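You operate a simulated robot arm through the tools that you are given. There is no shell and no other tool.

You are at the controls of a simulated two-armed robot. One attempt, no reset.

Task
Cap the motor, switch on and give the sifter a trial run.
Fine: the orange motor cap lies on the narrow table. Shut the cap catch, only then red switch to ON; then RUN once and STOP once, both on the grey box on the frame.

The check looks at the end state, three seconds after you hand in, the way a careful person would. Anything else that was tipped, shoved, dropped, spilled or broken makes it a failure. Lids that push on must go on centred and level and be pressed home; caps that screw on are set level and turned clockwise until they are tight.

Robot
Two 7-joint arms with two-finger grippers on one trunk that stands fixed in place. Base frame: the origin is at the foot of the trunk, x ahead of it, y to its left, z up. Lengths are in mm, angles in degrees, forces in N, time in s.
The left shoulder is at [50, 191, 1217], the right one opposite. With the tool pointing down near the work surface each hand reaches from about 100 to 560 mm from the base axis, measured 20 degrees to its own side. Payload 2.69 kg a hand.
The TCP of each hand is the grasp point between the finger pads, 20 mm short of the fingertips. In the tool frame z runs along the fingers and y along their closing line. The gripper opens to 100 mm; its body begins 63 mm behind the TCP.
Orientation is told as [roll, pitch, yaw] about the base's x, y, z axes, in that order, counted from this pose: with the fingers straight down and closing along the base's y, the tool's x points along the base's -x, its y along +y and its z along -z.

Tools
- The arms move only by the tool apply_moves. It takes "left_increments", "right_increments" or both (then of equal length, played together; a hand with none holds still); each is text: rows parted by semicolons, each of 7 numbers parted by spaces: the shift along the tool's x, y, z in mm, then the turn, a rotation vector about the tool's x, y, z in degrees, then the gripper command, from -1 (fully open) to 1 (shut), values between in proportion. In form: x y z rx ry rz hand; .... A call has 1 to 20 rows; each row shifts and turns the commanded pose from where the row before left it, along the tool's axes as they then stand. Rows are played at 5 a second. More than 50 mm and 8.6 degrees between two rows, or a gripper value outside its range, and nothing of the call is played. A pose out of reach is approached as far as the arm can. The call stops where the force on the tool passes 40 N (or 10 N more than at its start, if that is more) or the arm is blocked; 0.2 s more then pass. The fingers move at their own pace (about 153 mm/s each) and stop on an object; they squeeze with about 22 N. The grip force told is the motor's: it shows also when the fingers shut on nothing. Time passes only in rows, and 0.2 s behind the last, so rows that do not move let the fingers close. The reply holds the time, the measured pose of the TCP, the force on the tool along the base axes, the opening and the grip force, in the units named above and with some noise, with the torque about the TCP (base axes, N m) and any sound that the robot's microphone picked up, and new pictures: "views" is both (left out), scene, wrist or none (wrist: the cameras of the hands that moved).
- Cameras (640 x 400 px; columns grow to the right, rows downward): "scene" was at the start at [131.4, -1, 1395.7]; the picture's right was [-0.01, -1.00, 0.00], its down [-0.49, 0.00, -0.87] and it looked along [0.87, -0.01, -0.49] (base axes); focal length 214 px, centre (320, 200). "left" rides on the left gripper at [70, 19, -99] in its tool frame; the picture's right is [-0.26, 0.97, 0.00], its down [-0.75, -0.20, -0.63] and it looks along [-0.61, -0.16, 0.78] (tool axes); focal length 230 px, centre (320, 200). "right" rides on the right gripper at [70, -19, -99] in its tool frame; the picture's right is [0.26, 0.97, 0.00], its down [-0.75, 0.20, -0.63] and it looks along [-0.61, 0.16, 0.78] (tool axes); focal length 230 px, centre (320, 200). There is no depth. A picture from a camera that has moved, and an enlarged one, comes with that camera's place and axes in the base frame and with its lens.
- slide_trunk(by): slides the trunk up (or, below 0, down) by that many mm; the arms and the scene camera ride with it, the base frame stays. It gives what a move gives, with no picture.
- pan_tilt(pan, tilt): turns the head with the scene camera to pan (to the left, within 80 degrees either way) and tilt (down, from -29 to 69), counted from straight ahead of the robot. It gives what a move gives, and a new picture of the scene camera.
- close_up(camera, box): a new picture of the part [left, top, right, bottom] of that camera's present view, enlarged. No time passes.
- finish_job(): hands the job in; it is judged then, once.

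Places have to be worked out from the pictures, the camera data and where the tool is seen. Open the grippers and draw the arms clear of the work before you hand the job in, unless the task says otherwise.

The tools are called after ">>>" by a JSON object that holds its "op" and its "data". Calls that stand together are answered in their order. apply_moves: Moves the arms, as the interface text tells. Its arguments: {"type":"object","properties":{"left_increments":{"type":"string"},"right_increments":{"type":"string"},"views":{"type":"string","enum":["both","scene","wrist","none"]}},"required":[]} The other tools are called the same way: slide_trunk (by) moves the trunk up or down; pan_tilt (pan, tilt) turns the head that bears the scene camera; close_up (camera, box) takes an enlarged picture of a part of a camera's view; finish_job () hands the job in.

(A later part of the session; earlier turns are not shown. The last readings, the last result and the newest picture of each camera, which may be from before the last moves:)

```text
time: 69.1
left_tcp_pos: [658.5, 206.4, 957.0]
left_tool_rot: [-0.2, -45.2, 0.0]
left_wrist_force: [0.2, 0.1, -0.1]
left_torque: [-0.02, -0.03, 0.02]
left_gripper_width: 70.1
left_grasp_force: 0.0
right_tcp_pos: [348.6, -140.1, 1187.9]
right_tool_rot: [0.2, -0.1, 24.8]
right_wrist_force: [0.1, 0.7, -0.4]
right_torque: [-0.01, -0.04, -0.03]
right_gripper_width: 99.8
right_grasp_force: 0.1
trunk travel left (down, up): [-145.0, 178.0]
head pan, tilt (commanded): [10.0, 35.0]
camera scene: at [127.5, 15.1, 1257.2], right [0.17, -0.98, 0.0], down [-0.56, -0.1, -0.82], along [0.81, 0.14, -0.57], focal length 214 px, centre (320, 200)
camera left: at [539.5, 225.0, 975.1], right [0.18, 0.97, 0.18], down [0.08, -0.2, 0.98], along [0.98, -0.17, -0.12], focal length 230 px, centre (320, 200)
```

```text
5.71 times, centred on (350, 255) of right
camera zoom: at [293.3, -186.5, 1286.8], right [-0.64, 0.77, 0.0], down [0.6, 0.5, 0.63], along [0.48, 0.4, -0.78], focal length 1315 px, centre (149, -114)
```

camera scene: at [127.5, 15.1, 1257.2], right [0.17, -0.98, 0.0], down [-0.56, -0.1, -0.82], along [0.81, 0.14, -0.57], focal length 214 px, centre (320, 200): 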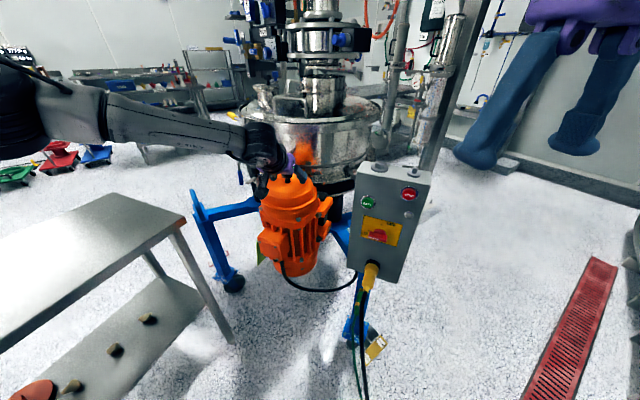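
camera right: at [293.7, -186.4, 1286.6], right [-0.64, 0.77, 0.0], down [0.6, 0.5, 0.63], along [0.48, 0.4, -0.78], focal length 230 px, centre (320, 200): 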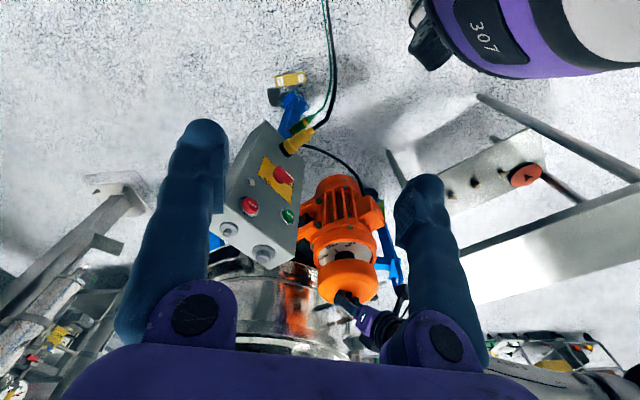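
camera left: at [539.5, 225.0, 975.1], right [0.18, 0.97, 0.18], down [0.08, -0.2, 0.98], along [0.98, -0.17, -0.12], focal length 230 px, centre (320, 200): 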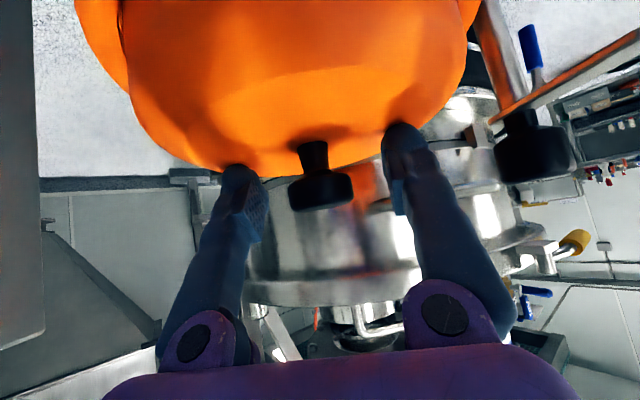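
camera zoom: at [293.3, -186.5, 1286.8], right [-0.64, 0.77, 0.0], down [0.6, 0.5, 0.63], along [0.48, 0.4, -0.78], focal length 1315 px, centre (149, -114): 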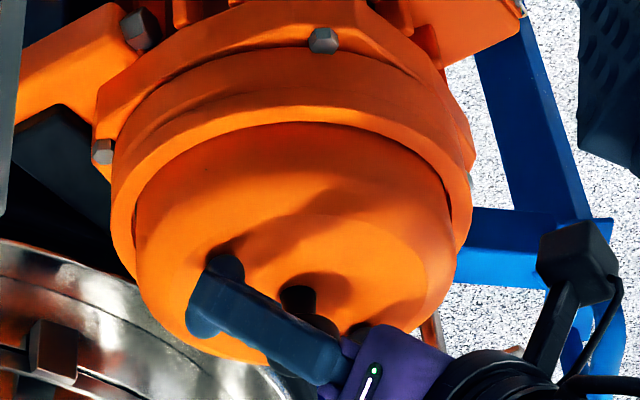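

The cap is released and sits level in the ring. The wrist view also shows the catch right beside it: black knob around (656, 304, 963) with the blade just below at z≈940, a few mm above the cap top. I'll back the hand out along its axis.

>>> {"op": "apply_moves", "data": {"left_increments": "0 0 -20 0 0 0 -0.4; 0 0 -30 0 0 0 -0.4; 0 0 -40 0 0 0 -0.4; 0 0 -40 0 0 0 -0.4; 0 0 0 0 0 0 -0.4", "views": "both"}}

>>> {"op": "close_up", "data": {"camera": "left", "box": [280, 40, 540, 200]}}

>>> {"op": "close_up", "data": {"camera": "scene", "box": [235, 150, 345, 220]}}

>>> {"op": "close_up", "data": {"camera": "right", "box": [300, 210, 420, 310]}}

```text
time: 70.3
left_tcp_pos: [569.1, 207.8, 1050.8]
left_tool_rot: [-0.1, -45.1, 0.1]
left_wrist_force: [0.6, -0.8, -0.3]
left_torque: [0.09, 0.0, -0.02]
left_gripper_width: 69.8
left_grasp_force: 0.1
right_tcp_pos: [348.3, -140.7, 1187.1]
right_tool_rot: [0.0, 0.0, 24.8]
right_wrist_force: [-0.6, 0.6, 0.5]
right_torque: [-0.01, 0.01, 0.03]
right_gripper_width: 100.1
right_grasp_force: 0.0
trunk travel left (down, up): [-145.0, 178.0]
head pan, tilt (commanded): [10.0, 35.0]
camera scene: at [127.9, 15.2, 1257.1], right [0.17, -0.98, 0.0], down [-0.57, -0.1, -0.82], along [0.81, 0.14, -0.57], focal length 214 px, centre (320, 200)
camera left: at [449.0, 226.9, 1068.8], right [0.18, 0.97, 0.18], down [0.08, -0.2, 0.98], along [0.98, -0.16, -0.12], focal length 230 px, centre (320, 200)
```

scene: 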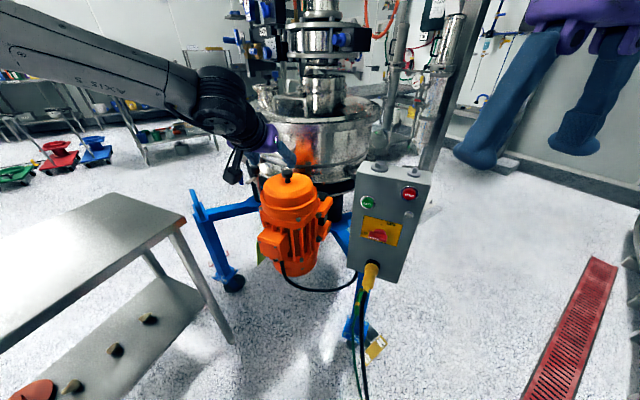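
left: 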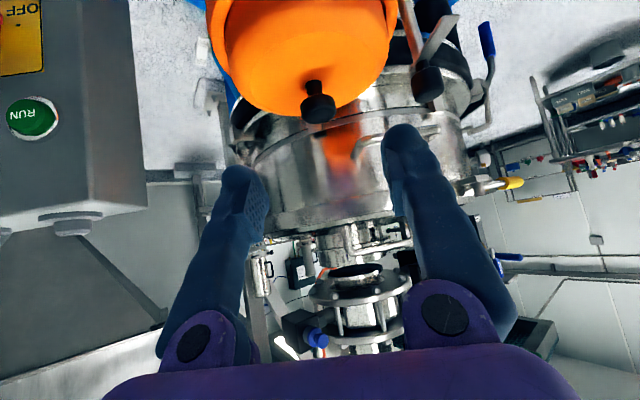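

```text
2.46 times, centred on (410, 120) of left
camera zoom: at [449.0, 226.9, 1068.8], right [0.18, 0.97, 0.18], down [0.08, -0.2, 0.98], along [0.98, -0.16, -0.12], focal length 566 px, centre (98, 397)
```

zoom: 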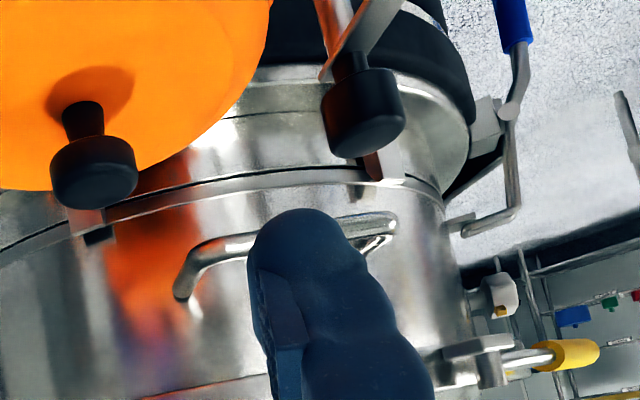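

```text
5.71 times, centred on (290, 185) of scene
camera zoom: at [127.9, 15.2, 1257.1], right [0.17, -0.98, 0.0], down [-0.57, -0.1, -0.82], along [0.81, 0.14, -0.57], focal length 1226 px, centre (491, 286)
```

zoom: 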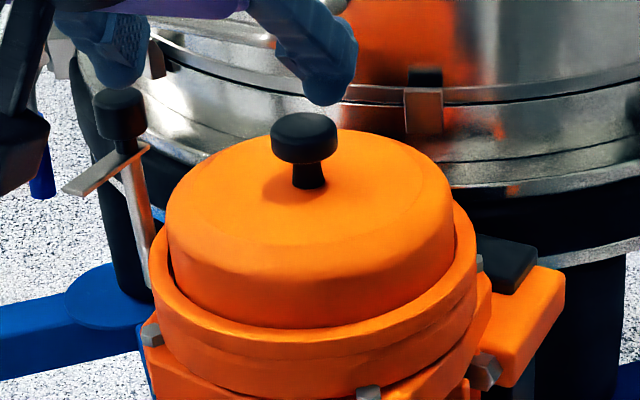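

```text
4.00 times, centred on (360, 260) of right
camera zoom: at [293.6, -186.4, 1286.6], right [-0.64, 0.77, 0.0], down [0.6, 0.5, 0.63], along [0.48, 0.4, -0.78], focal length 920 px, centre (160, -40)
```

zoom: 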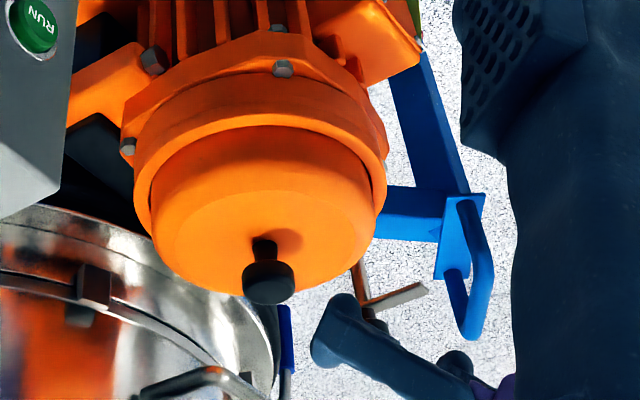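

The cap is in and level. By triangulation the catch pivot is at about (655, 300), blade at z≈941, its tip near (613, 315), pointing away from the cap (azimuth ~160°); the cap top is at z≈932. I'll close the left fingers and bring them beside the blade's outer (+y) side, to push it round over the cap.

>>> {"op": "apply_moves", "data": {"left_increments": "-1.1 27 0 0 0 0 0.5; -1.1 27 15.6 0 0 0 1; -1.1 27 15.6 0 0 0 1; -1.1 27 23.4 0 0 0 1; -1.1 27 23.4 0 0 0 1; 0 0 0 0 0 0 1", "views": "both"}}

>>> {"op": "close_up", "data": {"camera": "scene", "box": [225, 140, 335, 220]}}

>>> {"op": "close_up", "data": {"camera": "right", "box": [300, 210, 420, 310]}}

```text
time: 71.7
left_tcp_pos: [626.0, 342.9, 996.4]
left_tool_rot: [-0.1, -45.3, -0.1]
left_wrist_force: [-0.9, 0.0, -0.5]
left_torque: [0.05, -0.01, -0.05]
left_gripper_width: 0.0
left_grasp_force: 21.5
right_tcp_pos: [348.9, -141.7, 1187.4]
right_tool_rot: [0.1, -0.1, 24.7]
right_wrist_force: [0.0, 0.4, -0.3]
right_torque: [0.0, 0.0, 0.03]
right_gripper_width: 100.0
right_grasp_force: 0.1
trunk travel left (down, up): [-145.0, 178.0]
head pan, tilt (commanded): [10.0, 35.0]
camera scene: at [127.4, 14.9, 1257.2], right [0.17, -0.98, 0.0], down [-0.56, -0.1, -0.82], along [0.81, 0.14, -0.57], focal length 214 px, centre (320, 200)
camera left: at [506.0, 361.5, 1014.3], right [0.18, 0.97, 0.18], down [0.08, -0.2, 0.98], along [0.98, -0.17, -0.12], focal length 230 px, centre (320, 200)
```

scene: 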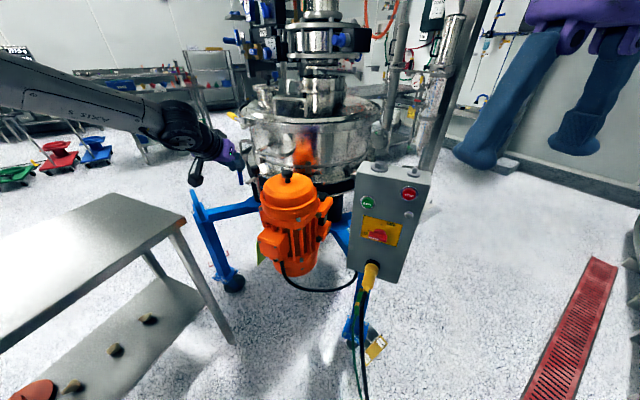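
left: 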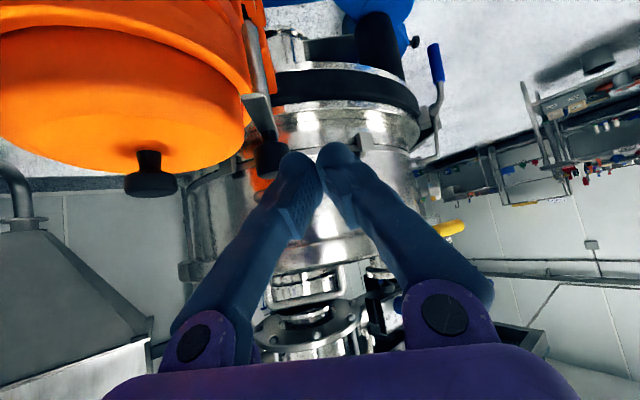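

```text
5.00 times, centred on (280, 180) of scene
camera zoom: at [127.4, 14.9, 1257.2], right [0.17, -0.98, 0.0], down [-0.56, -0.1, -0.82], along [0.81, 0.14, -0.57], focal length 1072 px, centre (520, 300)
```

zoom: 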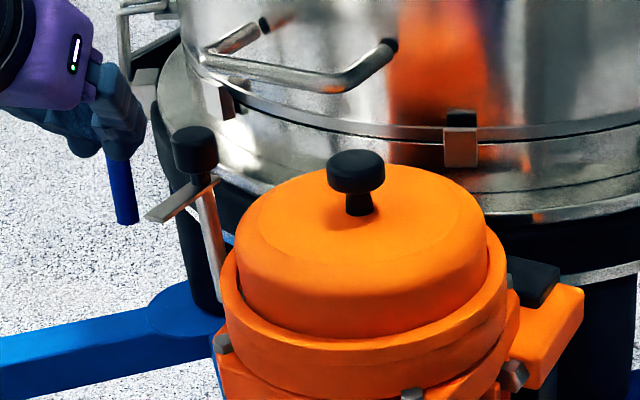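

```text
4.00 times, centred on (360, 260) of right
camera zoom: at [293.1, -186.7, 1286.8], right [-0.64, 0.77, 0.0], down [0.6, 0.5, 0.63], along [0.48, 0.4, -0.78], focal length 920 px, centre (160, -40)
```

zoom: 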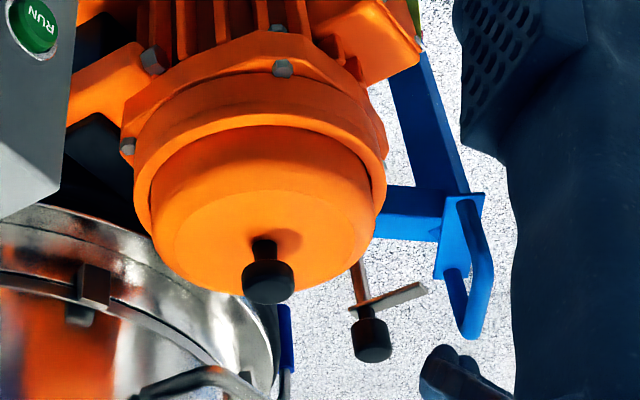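

The closed fingertips are left of the blade, clear of it. I'll lower straight down to z≈953 so the tips are at blade height.

>>> {"op": "apply_moves", "data": {"left_increments": "10.1 0 10.1 0 0 0 1; 10.1 0 10.1 0 0 0 1; 10.1 0 10.1 0 0 0 1; 0 0 0 0 0 0 1", "views": "wrist"}}

>>> {"op": "close_up", "data": {"camera": "scene", "box": [225, 140, 335, 220]}}

>>> {"op": "close_up", "data": {"camera": "right", "box": [300, 210, 420, 310]}}

>>> {"op": "close_up", "data": {"camera": "left", "box": [200, 60, 400, 190]}}

```text
time: 72.7
left_tcp_pos: [623.7, 342.5, 952.2]
left_tool_rot: [-0.2, -45.2, 0.1]
left_wrist_force: [-0.2, 0.5, -0.4]
left_torque: [-0.02, -0.01, 0.04]
left_gripper_width: 0.1
left_grasp_force: 22.0
right_tcp_pos: [347.3, -141.0, 1188.0]
right_tool_rot: [0.0, -0.1, 24.7]
right_wrist_force: [-0.4, 0.3, 0.3]
right_torque: [0.03, -0.02, 0.01]
right_gripper_width: 100.1
right_grasp_force: 0.0
trunk travel left (down, up): [-145.0, 178.0]
head pan, tilt (commanded): [10.0, 35.0]
camera left: at [505.1, 361.4, 971.2], right [0.18, 0.97, 0.18], down [0.08, -0.2, 0.98], along [0.98, -0.17, -0.12], focal length 230 px, centre (320, 200)
```

left: 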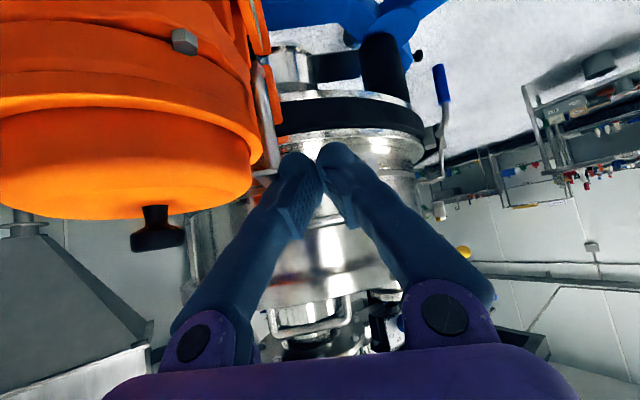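

```text
5.00 times, centred on (280, 180) of scene
camera zoom: at [127.4, 15.0, 1257.2], right [0.17, -0.98, 0.0], down [-0.56, -0.1, -0.82], along [0.81, 0.14, -0.57], focal length 1072 px, centre (520, 300)
```

zoom: 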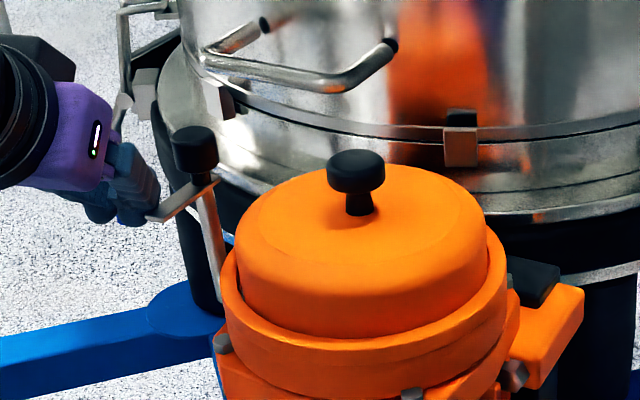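

```text
4.00 times, centred on (360, 260) of right
camera zoom: at [293.2, -186.6, 1286.8], right [-0.64, 0.77, 0.0], down [0.6, 0.5, 0.63], along [0.48, 0.4, -0.78], focal length 920 px, centre (160, -40)
```

zoom: 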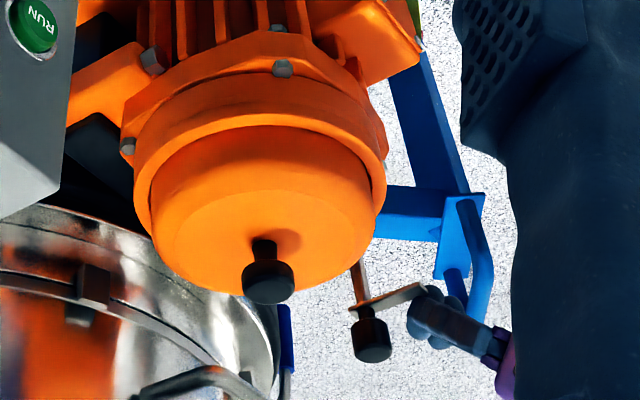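

```text
3.08 times, centred on (300, 125) of left
camera zoom: at [505.1, 361.4, 971.2], right [0.18, 0.97, 0.18], down [0.08, -0.2, 0.98], along [0.98, -0.17, -0.12], focal length 708 px, centre (382, 431)
```

zoom: 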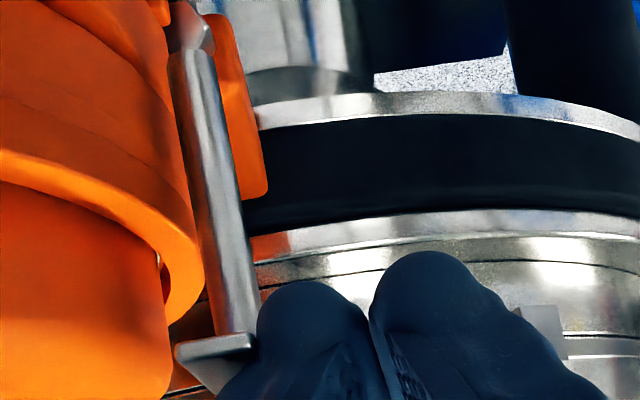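

The wrist view shows the blade end right next to the fingertip, with the blade at z≈937–941. I'll raise the hand to z≈960 so the fingertip ball meets the blade side (and clears the cap top), then start pushing it in −y.

>>> {"op": "apply_moves", "data": {"left_increments": "-5.66 0 -5.66 0 0 0 1; 0.78 -3.1 -0.78 0 0 0 1; 0.78 -3.1 -0.78 0 0 0 1; 0.78 -3.1 -0.78 0 0 0 1; 0.78 -3.1 -0.78 0 0 0 1; 0 0 0 0 0 0 1", "views": "wrist"}}

>>> {"op": "close_up", "data": {"camera": "right", "box": [320, 230, 410, 310]}}

>>> {"op": "close_up", "data": {"camera": "scene", "box": [235, 150, 305, 200]}}

```text
time: 74.1
left_tcp_pos: [620.9, 329.0, 962.4]
left_tool_rot: [-0.1, -45.2, 0.0]
left_wrist_force: [0.2, 0.3, 0.7]
left_torque: [0.02, 0.01, 0.03]
left_gripper_width: 0.0
left_grasp_force: 22.2
right_tcp_pos: [349.0, -141.1, 1188.2]
right_tool_rot: [0.1, -0.1, 24.7]
right_wrist_force: [0.2, -0.5, 0.5]
right_torque: [0.05, 0.0, -0.01]
right_gripper_width: 99.8
right_grasp_force: 0.0
trunk travel left (down, up): [-145.0, 178.0]
head pan, tilt (commanded): [10.0, 35.0]
camera left: at [502.0, 347.7, 981.1], right [0.18, 0.97, 0.18], down [0.08, -0.2, 0.98], along [0.98, -0.17, -0.12], focal length 230 px, centre (320, 200)
```

left: 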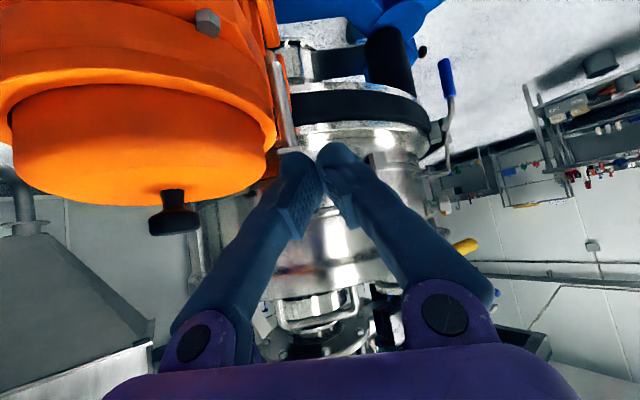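

```text
5.00 times, centred on (365, 270) of right
camera zoom: at [293.2, -186.5, 1286.8], right [-0.64, 0.77, 0.0], down [0.6, 0.5, 0.63], along [0.48, 0.4, -0.78], focal length 1150 px, centre (95, -150)
```

zoom: 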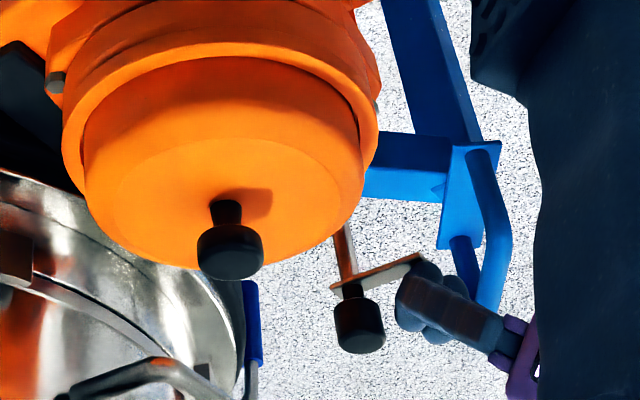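

```text
8.00 times, centred on (270, 175) of scene
camera zoom: at [127.5, 15.1, 1257.2], right [0.17, -0.98, 0.0], down [-0.56, -0.1, -0.82], along [0.81, 0.14, -0.57], focal length 1716 px, centre (720, 400)
```

zoom: 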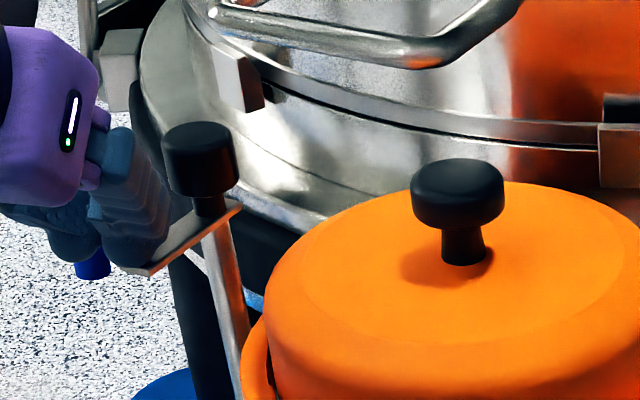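

The blade is already turning with almost no force. I'll continue along the arc.

>>> {"op": "apply_moves", "data": {"left_increments": "0.9 -3.5 -0.9 0 0 0 1; 0.9 -3.5 -0.9 0 0 0 1; 0.9 -3.5 -0.9 0 0 0 1; 0.3 -3.1 -0.3 0 0 0 1; 0.3 -3.1 -0.3 0 0 0 1; 0.3 -3.1 -0.3 0 0 0 1; 0.3 -3.1 -0.3 0 0 0 1; 0 0 0 0 0 0 1", "views": "wrist"}}

>>> {"op": "close_up", "data": {"camera": "right", "box": [320, 230, 410, 310]}}

>>> {"op": "close_up", "data": {"camera": "scene", "box": [235, 150, 305, 200]}}

```text
time: 75.9
left_tcp_pos: [614.7, 305.8, 961.6]
left_tool_rot: [-0.1, -45.1, -0.1]
left_wrist_force: [0.4, 0.4, 0.6]
left_torque: [0.02, 0.02, -0.01]
left_gripper_width: 0.4
left_grasp_force: 22.4
right_tcp_pos: [348.5, -140.1, 1188.6]
right_tool_rot: [0.0, -0.1, 24.8]
right_wrist_force: [-0.1, 0.2, -0.3]
right_torque: [0.0, -0.04, 0.0]
right_gripper_width: 100.0
right_grasp_force: 0.1
trunk travel left (down, up): [-145.0, 178.0]
head pan, tilt (commanded): [10.0, 35.0]
camera left: at [496.1, 325.4, 980.4], right [0.18, 0.97, 0.18], down [0.08, -0.2, 0.98], along [0.98, -0.17, -0.12], focal length 230 px, centre (320, 200)
```

left: 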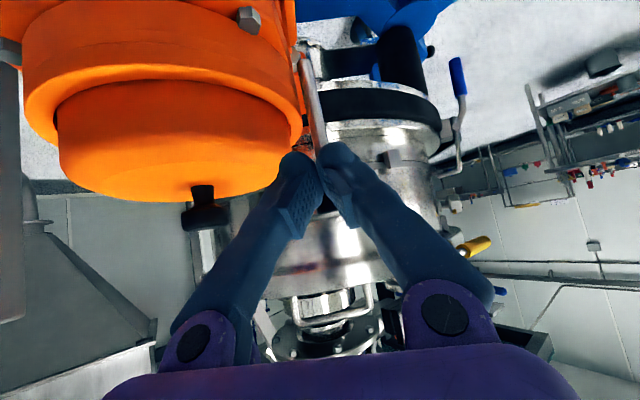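

```text
5.00 times, centred on (365, 270) of right
camera zoom: at [293.2, -186.5, 1286.8], right [-0.64, 0.77, 0.0], down [0.6, 0.5, 0.63], along [0.48, 0.4, -0.78], focal length 1150 px, centre (95, -150)
```

zoom: 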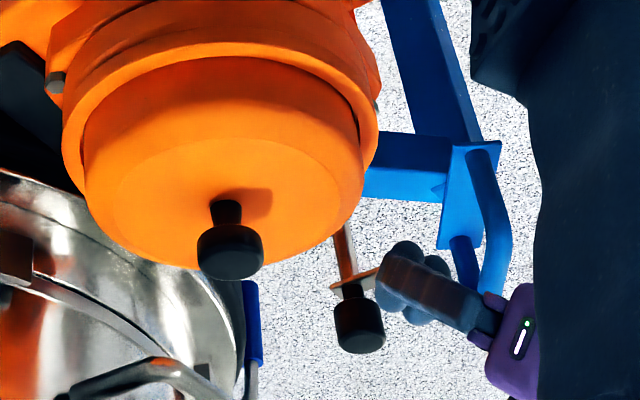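

```text
8.00 times, centred on (270, 175) of scene
camera zoom: at [127.5, 15.1, 1257.2], right [0.17, -0.98, 0.0], down [-0.56, -0.1, -0.82], along [0.81, 0.14, -0.57], focal length 1716 px, centre (720, 400)
```

zoom: 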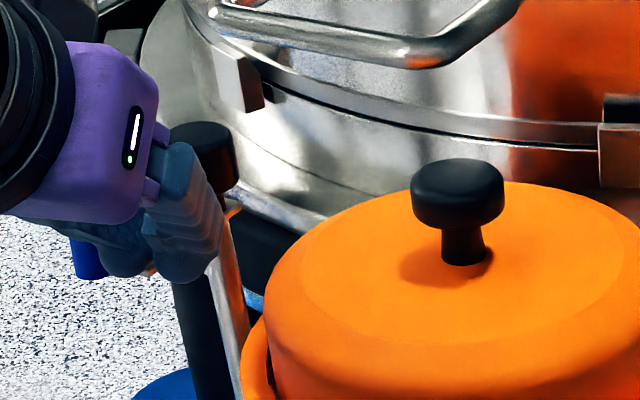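

I need to see whether the blade turned or the fingers passed above it. Zooming in on the wrist view.

>>> {"op": "close_up", "data": {"camera": "left", "box": [240, 100, 400, 200]}}

>>> {"op": "close_up", "data": {"camera": "scene", "box": [242, 160, 272, 185]}}

>>> {"op": "close_up", "data": {"camera": "right", "box": [355, 260, 395, 290]}}

```text
4.00 times, centred on (320, 150) of left
camera zoom: at [496.1, 325.4, 980.4], right [0.18, 0.97, 0.18], down [0.08, -0.2, 0.98], along [0.98, -0.17, -0.12], focal length 920 px, centre (320, 400)
```

zoom: 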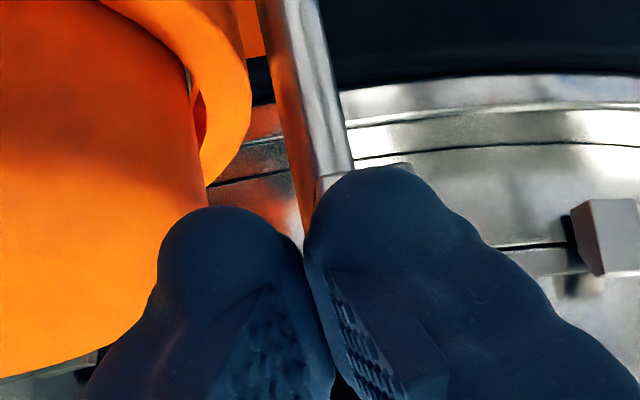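

```text
16.00 times, centred on (257, 172) of scene
camera zoom: at [127.5, 15.1, 1257.2], right [0.17, -0.98, 0.0], down [-0.56, -0.1, -0.82], along [0.81, 0.14, -0.57], focal length 3432 px, centre (1328, 640)
```

zoom: 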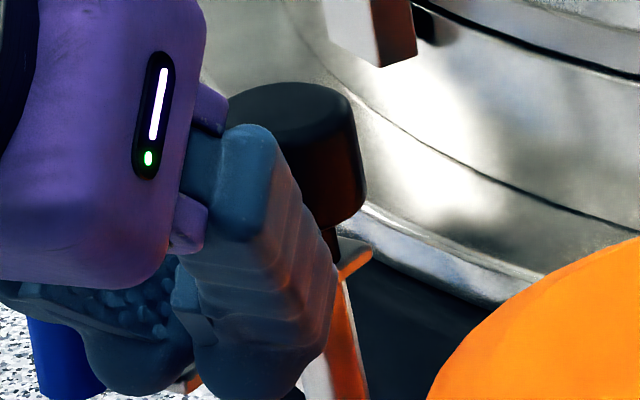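

```text
13.33 times, centred on (375, 275) of right
camera zoom: at [293.2, -186.5, 1286.8], right [-0.64, 0.77, 0.0], down [0.6, 0.5, 0.63], along [0.48, 0.4, -0.78], focal length 3068 px, centre (-413, -800)
```

zoom: 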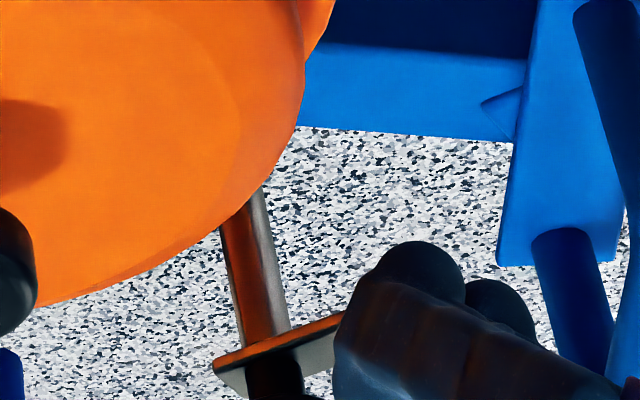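

The fingers slid over the blade: it only turned to about 170°. I'll lift off, go back to the outer side, and come down lower (z≈953) so the fingertip meets the blade squarely.

>>> {"op": "apply_moves", "data": {"left_increments": "-10.6 0 -10.6 0 0 0 1; -10.6 0 -10.6 0 0 0 1; -3.2 18.5 3.2 0 0 0 1; -3.2 18.5 3.2 0 0 0 1; 13.4 0 13.4 0 0 0 1; 13.4 0 13.4 0 0 0 1; 0 0 0 0 0 0 1", "views": "none"}}

>>> {"op": "close_up", "data": {"camera": "left", "box": [200, 60, 400, 190]}}

>>> {"op": "close_up", "data": {"camera": "right", "box": [340, 250, 400, 290]}}

>>> {"op": "close_up", "data": {"camera": "scene", "box": [235, 155, 285, 195]}}

```text
time: 77.5
left_tcp_pos: [625.5, 343.1, 950.6]
left_tool_rot: [-0.2, -45.1, 0.0]
left_wrist_force: [0.4, -0.4, 0.1]
left_torque: [0.02, 0.02, 0.02]
left_gripper_width: 0.1
left_grasp_force: 22.8
right_tcp_pos: [348.2, -141.5, 1187.3]
right_tool_rot: [0.1, 0.0, 24.8]
right_wrist_force: [-0.1, -0.7, 0.0]
right_torque: [-0.01, 0.02, 0.0]
right_gripper_width: 100.4
right_grasp_force: 0.1
trunk travel left (down, up): [-145.0, 178.0]
head pan, tilt (commanded): [10.0, 35.0]
```

```text
3.08 times, centred on (300, 125) of left
camera zoom: at [506.4, 361.4, 970.7], right [0.18, 0.97, 0.18], down [0.08, -0.2, 0.98], along [0.98, -0.16, -0.12], focal length 708 px, centre (382, 431)
```

zoom: 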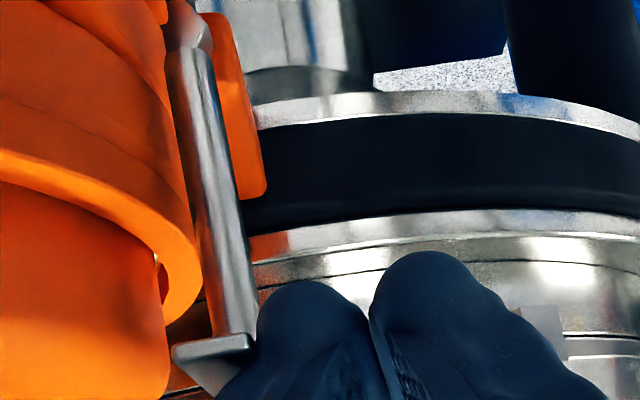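

```text
10.00 times, centred on (370, 270) of right
camera zoom: at [293.1, -186.6, 1286.8], right [-0.64, 0.77, 0.0], down [0.6, 0.5, 0.63], along [0.48, 0.4, -0.78], focal length 2301 px, centre (-180, -500)
```

zoom: 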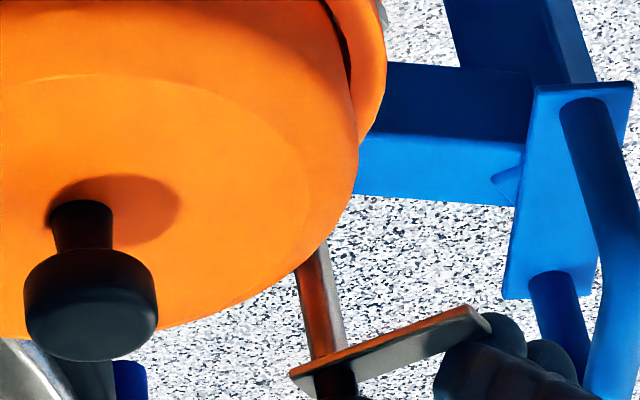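

```text
10.00 times, centred on (260, 175) of scene
camera zoom: at [127.4, 15.0, 1257.2], right [0.17, -0.98, 0.0], down [-0.56, -0.1, -0.82], along [0.81, 0.14, -0.57], focal length 2145 px, centre (920, 450)
```

zoom: 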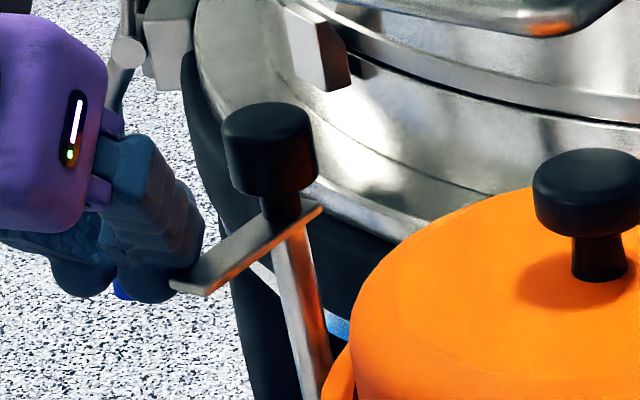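

The blade hadn't moved; the tips had passed just above it. Now at z≈951 the ball of the fingertip is at the blade's height. Pushing in −y again.

>>> {"op": "apply_moves", "data": {"left_increments": "0.64 -3.5 -0.64 0 0 0 1; 0.64 -3.5 -0.64 0 0 0 1; 0.64 -3.5 -0.64 0 0 0 1; 0.64 -3.5 -0.64 0 0 0 1; 0 0 0 0 0 0 1", "views": "none"}}

>>> {"op": "close_up", "data": {"camera": "right", "box": [340, 250, 400, 290]}}

>>> {"op": "close_up", "data": {"camera": "scene", "box": [235, 155, 285, 195]}}

>>> {"op": "close_up", "data": {"camera": "left", "box": [200, 60, 400, 190]}}

```text
time: 78.7
left_tcp_pos: [621.0, 329.4, 955.0]
left_tool_rot: [-0.2, -45.1, -0.2]
left_wrist_force: [0.1, -0.1, 0.6]
left_torque: [0.05, -0.02, 0.02]
left_gripper_width: 0.0
left_grasp_force: 22.7
right_tcp_pos: [349.1, -140.6, 1187.0]
right_tool_rot: [0.1, -0.1, 24.9]
right_wrist_force: [0.1, -0.7, -0.8]
right_torque: [0.02, -0.01, -0.01]
right_gripper_width: 100.1
right_grasp_force: 0.1
trunk travel left (down, up): [-145.0, 178.0]
head pan, tilt (commanded): [10.0, 35.0]
```

```text
10.00 times, centred on (370, 270) of right
camera zoom: at [293.2, -186.5, 1286.8], right [-0.64, 0.77, 0.0], down [0.6, 0.5, 0.63], along [0.48, 0.4, -0.78], focal length 2301 px, centre (-180, -500)
```

zoom: 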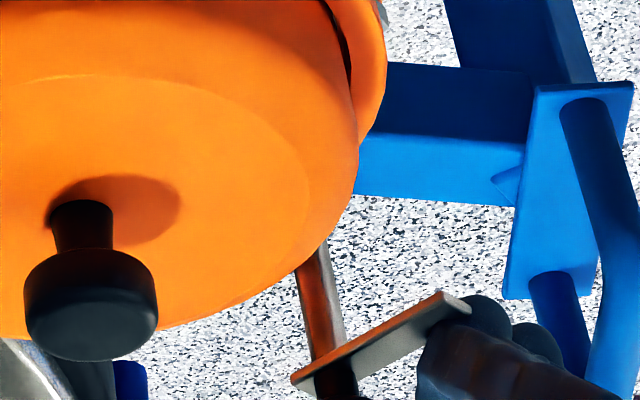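

```text
10.00 times, centred on (260, 175) of scene
camera zoom: at [127.5, 15.1, 1257.2], right [0.17, -0.98, 0.0], down [-0.56, -0.1, -0.82], along [0.81, 0.14, -0.57], focal length 2145 px, centre (920, 450)
```

zoom: 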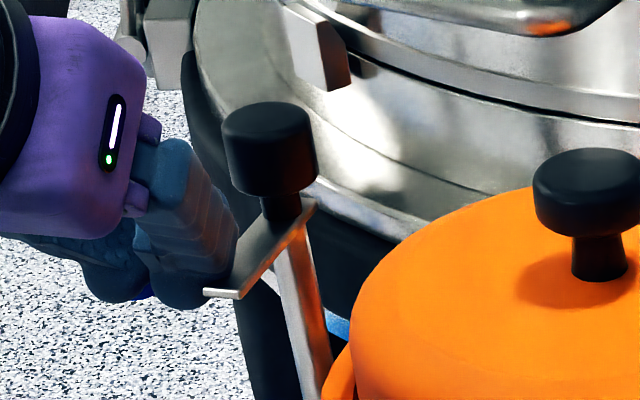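

```text
3.08 times, centred on (300, 125) of left
camera zoom: at [501.6, 348.5, 972.8], right [0.18, 0.97, 0.18], down [0.08, -0.2, 0.98], along [0.98, -0.17, -0.12], focal length 708 px, centre (382, 431)
```

zoom: 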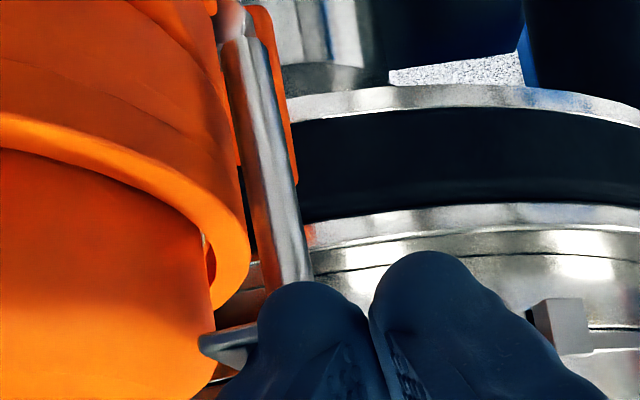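

Now the blade is turning (about 177°). Continuing along the arc to about 220°.

>>> {"op": "apply_moves", "data": {"left_increments": "1.2 -3.3 -0.2 0 0 0 1; 1.2 -3.3 -0.2 0 0 0 1; 0.7 -3.3 -0.7 0 0 0 1; -0.28 -3.1 0.28 0 0 0 1; -0.28 -3.1 0.28 0 0 0 1; -0.28 -3.1 0.28 0 0 0 1; 0 0 0 0 0 0 1", "views": "none"}}

>>> {"op": "close_up", "data": {"camera": "right", "box": [340, 250, 400, 290]}}

>>> {"op": "close_up", "data": {"camera": "scene", "box": [235, 155, 285, 195]}}

>>> {"op": "close_up", "data": {"camera": "left", "box": [200, 60, 400, 190]}}

```text
time: 80.3
left_tcp_pos: [619.1, 309.9, 952.3]
left_tool_rot: [-0.1, -45.3, 0.0]
left_wrist_force: [-0.5, 1.5, 0.7]
left_torque: [0.01, 0.01, -0.01]
left_gripper_width: 0.0
left_grasp_force: 22.1
right_tcp_pos: [349.9, -141.4, 1187.7]
right_tool_rot: [0.1, -0.2, 24.9]
right_wrist_force: [0.8, 0.1, -0.4]
right_torque: [0.01, -0.03, -0.01]
right_gripper_width: 99.9
right_grasp_force: 0.1
trunk travel left (down, up): [-145.0, 178.0]
head pan, tilt (commanded): [10.0, 35.0]
```

```text
10.00 times, centred on (370, 270) of right
camera zoom: at [293.2, -186.5, 1286.8], right [-0.64, 0.77, 0.0], down [0.6, 0.5, 0.63], along [0.48, 0.4, -0.78], focal length 2301 px, centre (-180, -500)
```

zoom: 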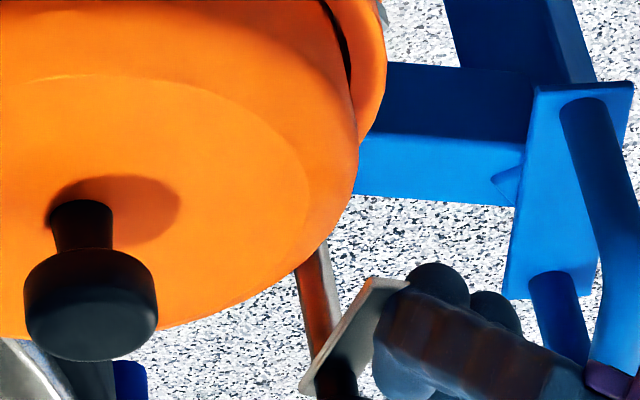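

```text
10.00 times, centred on (260, 175) of scene
camera zoom: at [127.5, 15.1, 1257.2], right [0.17, -0.98, 0.0], down [-0.56, -0.1, -0.82], along [0.81, 0.14, -0.57], focal length 2145 px, centre (920, 450)
```

zoom: 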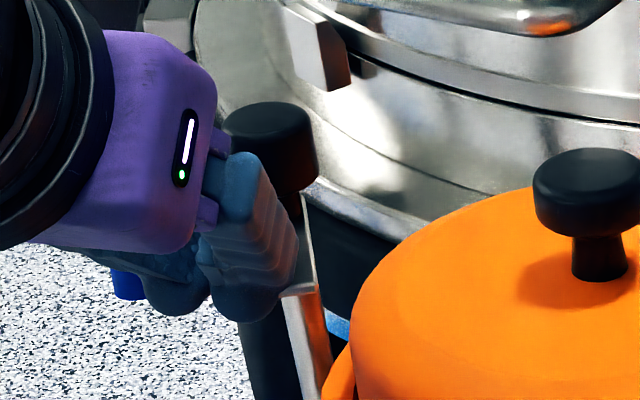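

```text
3.08 times, centred on (300, 125) of left
camera zoom: at [499.8, 329.3, 971.5], right [0.18, 0.97, 0.18], down [0.08, -0.2, 0.98], along [0.98, -0.17, -0.12], focal length 708 px, centre (382, 431)
```

zoom: 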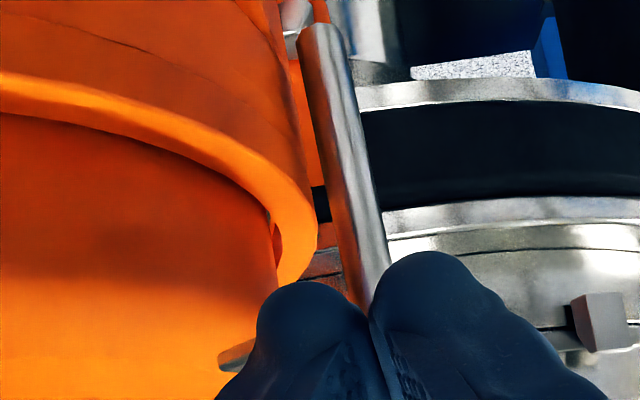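

The blade is at about 205° and follows well. Continue, now turning the push toward +x, to about 250°, raising 1.5 mm for cap clearance.

>>> {"op": "apply_moves", "data": {"left_increments": "-1.4 -2.7 0.4 0 0 0 1; -1.4 -2.7 0.4 0 0 0 1; -1.2 -2.7 0.6 0 0 0 1; -1.41 -2.5 1.41 0 0 0 1; -1.41 -2.5 1.41 0 0 0 1; 0 0 0 0 0 0 1", "views": "none"}}

>>> {"op": "close_up", "data": {"camera": "right", "box": [340, 250, 400, 290]}}

>>> {"op": "close_up", "data": {"camera": "scene", "box": [235, 155, 285, 195]}}

>>> {"op": "close_up", "data": {"camera": "left", "box": [200, 60, 400, 190]}}

```text
time: 81.7
left_tcp_pos: [627.9, 297.0, 954.7]
left_tool_rot: [-0.1, -45.2, 0.1]
left_wrist_force: [-0.2, 0.0, 0.9]
left_torque: [-0.03, 0.0, 0.0]
left_gripper_width: 0.3
left_grasp_force: 22.4
right_tcp_pos: [349.2, -141.5, 1187.4]
right_tool_rot: [0.1, -0.1, 24.8]
right_wrist_force: [-0.3, -0.7, 0.7]
right_torque: [0.0, -0.07, 0.0]
right_gripper_width: 99.8
right_grasp_force: 0.1
trunk travel left (down, up): [-145.0, 178.0]
head pan, tilt (commanded): [10.0, 35.0]
```

```text
10.00 times, centred on (370, 270) of right
camera zoom: at [293.1, -186.5, 1286.8], right [-0.64, 0.77, 0.0], down [0.6, 0.5, 0.63], along [0.48, 0.4, -0.78], focal length 2301 px, centre (-180, -500)
```

zoom: 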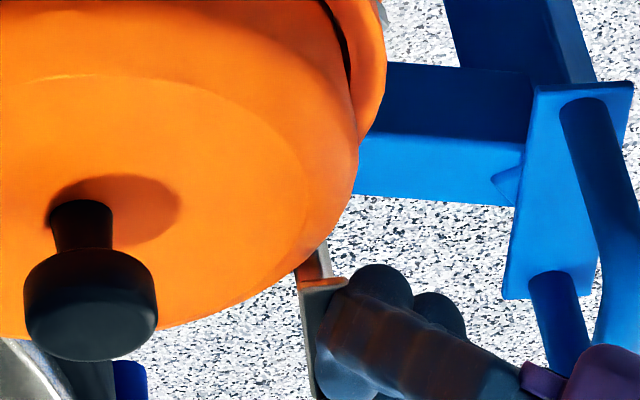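

```text
10.00 times, centred on (260, 175) of scene
camera zoom: at [127.4, 15.1, 1257.2], right [0.17, -0.98, 0.0], down [-0.56, -0.1, -0.82], along [0.81, 0.14, -0.57], focal length 2145 px, centre (920, 450)
```

zoom: 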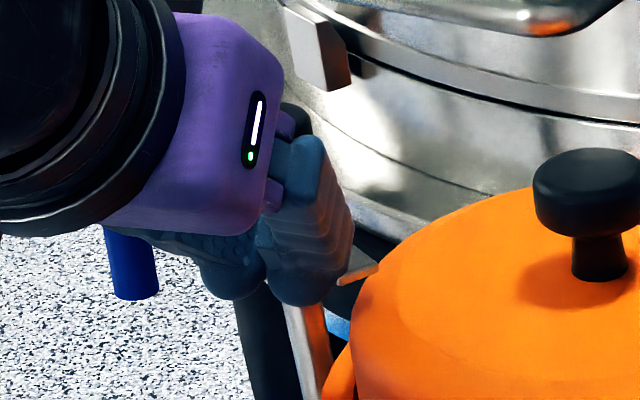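

```text
3.08 times, centred on (300, 125) of left
camera zoom: at [508.3, 315.5, 973.3], right [0.18, 0.97, 0.18], down [0.08, -0.2, 0.98], along [0.98, -0.17, -0.12], focal length 708 px, centre (382, 431)
```

zoom: 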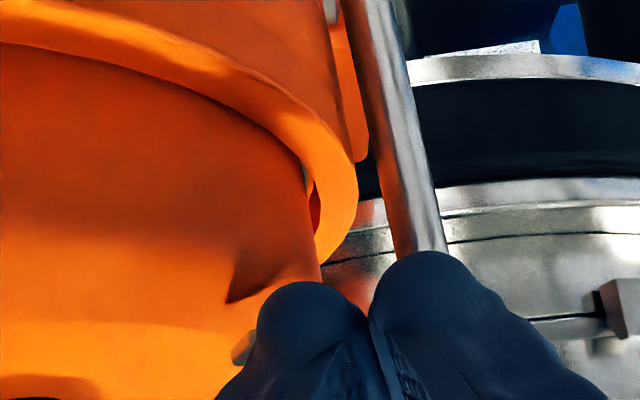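

The blade is at about 230° and its tip is now coming over the cap edge. I'll continue pushing toward +x and slightly −y so the second fingertip stays clear of the post.

>>> {"op": "apply_moves", "data": {"left_increments": "-1.06 -3.5 1.06 0 0 0 1; -1.06 -3.5 1.06 0 0 0 1; -1.41 -3 1.41 0 0 0 1; -1.41 -3 1.41 0 0 0 1; 0 0 0 0 0 0 1", "views": "none"}}

>>> {"op": "close_up", "data": {"camera": "right", "box": [340, 250, 400, 290]}}

>>> {"op": "close_up", "data": {"camera": "scene", "box": [240, 155, 300, 200]}}

>>> {"op": "close_up", "data": {"camera": "left", "box": [200, 60, 400, 190]}}

```text
time: 82.9
left_tcp_pos: [633.2, 282.9, 954.4]
left_tool_rot: [0.0, -45.1, -0.1]
left_wrist_force: [-0.6, 0.5, 0.4]
left_torque: [-0.01, 0.02, -0.01]
left_gripper_width: 0.0
left_grasp_force: 22.3
right_tcp_pos: [348.7, -140.1, 1187.7]
right_tool_rot: [0.1, -0.1, 24.7]
right_wrist_force: [0.0, 0.6, 0.8]
right_torque: [-0.02, 0.02, 0.01]
right_gripper_width: 100.0
right_grasp_force: 0.0
trunk travel left (down, up): [-145.0, 178.0]
head pan, tilt (commanded): [10.0, 35.0]
```

```text
10.00 times, centred on (370, 270) of right
camera zoom: at [293.1, -186.5, 1286.8], right [-0.64, 0.77, 0.0], down [0.6, 0.5, 0.63], along [0.48, 0.4, -0.78], focal length 2301 px, centre (-180, -500)
```

zoom: 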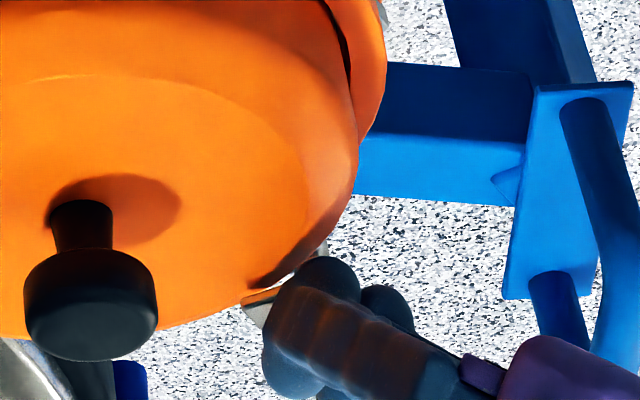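

```text
8.89 times, centred on (270, 178) of scene
camera zoom: at [127.4, 15.1, 1257.2], right [0.17, -0.98, 0.0], down [-0.56, -0.1, -0.82], along [0.81, 0.14, -0.57], focal length 1906 px, centre (764, 400)
```

zoom: 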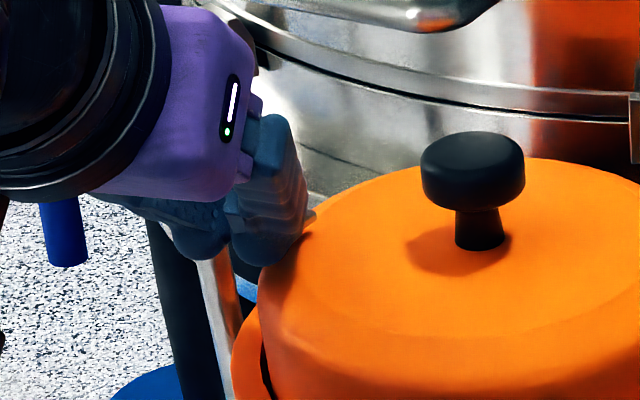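

```text
3.08 times, centred on (300, 125) of left
camera zoom: at [515.0, 301.9, 973.3], right [0.18, 0.97, 0.18], down [0.08, -0.2, 0.98], along [0.98, -0.17, -0.12], focal length 708 px, centre (382, 431)
```

zoom: 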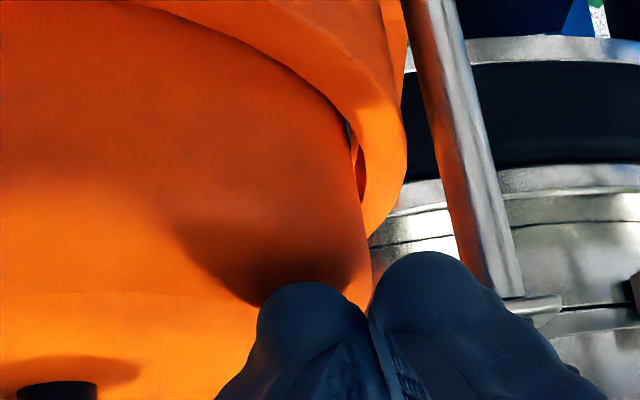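

The blade is at about 257° over the cap. A bit more push in +x to bring it fully round, watching the force for a stop.

>>> {"op": "apply_moves", "data": {"left_increments": "-1.27 -0.6 1.27 0 0 0 1; -1.27 -0.6 1.27 0 0 0 1; -1.27 -0.6 1.27 0 0 0 1; 0 0 0 0 0 0 1", "views": "none"}}

>>> {"op": "close_up", "data": {"camera": "right", "box": [330, 250, 390, 290]}}

>>> {"op": "close_up", "data": {"camera": "left", "box": [200, 60, 400, 190]}}

```text
time: 83.9
left_tcp_pos: [637.6, 281.3, 955.3]
left_tool_rot: [-0.2, -45.3, 0.0]
left_wrist_force: [-15.7, 2.2, 4.3]
left_torque: [-0.04, 0.18, 0.02]
left_gripper_width: 5.8
left_grasp_force: 29.4
right_tcp_pos: [347.3, -140.0, 1187.3]
right_tool_rot: [0.1, -0.2, 24.7]
right_wrist_force: [-0.3, -0.1, -0.3]
right_torque: [0.0, -0.01, -0.01]
right_gripper_width: 99.8
right_grasp_force: 0.1
trunk travel left (down, up): [-145.0, 178.0]
head pan, tilt (commanded): [10.0, 35.0]
```

```text
10.00 times, centred on (360, 270) of right
camera zoom: at [291.0, -186.4, 1287.5], right [-0.64, 0.77, 0.0], down [0.6, 0.5, 0.63], along [0.49, 0.4, -0.78], focal length 2301 px, centre (-80, -500)
```

zoom: 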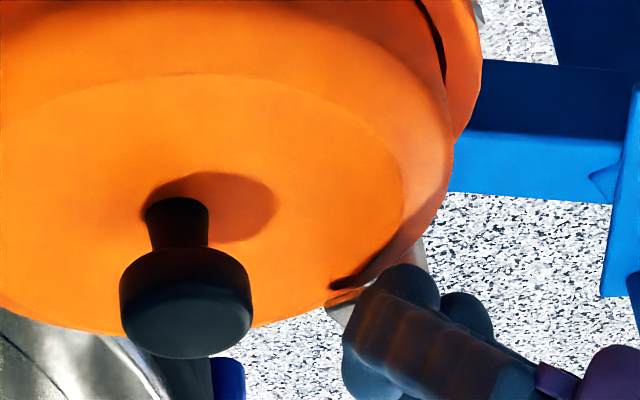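

```text
3.08 times, centred on (300, 125) of left
camera zoom: at [519.5, 300.3, 974.6], right [0.18, 0.97, 0.18], down [0.08, -0.2, 0.98], along [0.98, -0.17, -0.12], focal length 708 px, centre (382, 431)
```

zoom: 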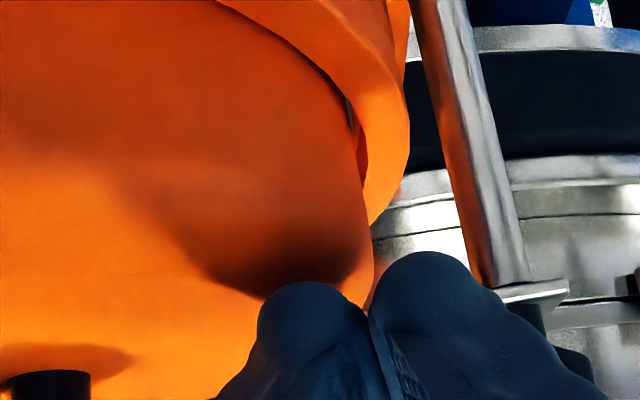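

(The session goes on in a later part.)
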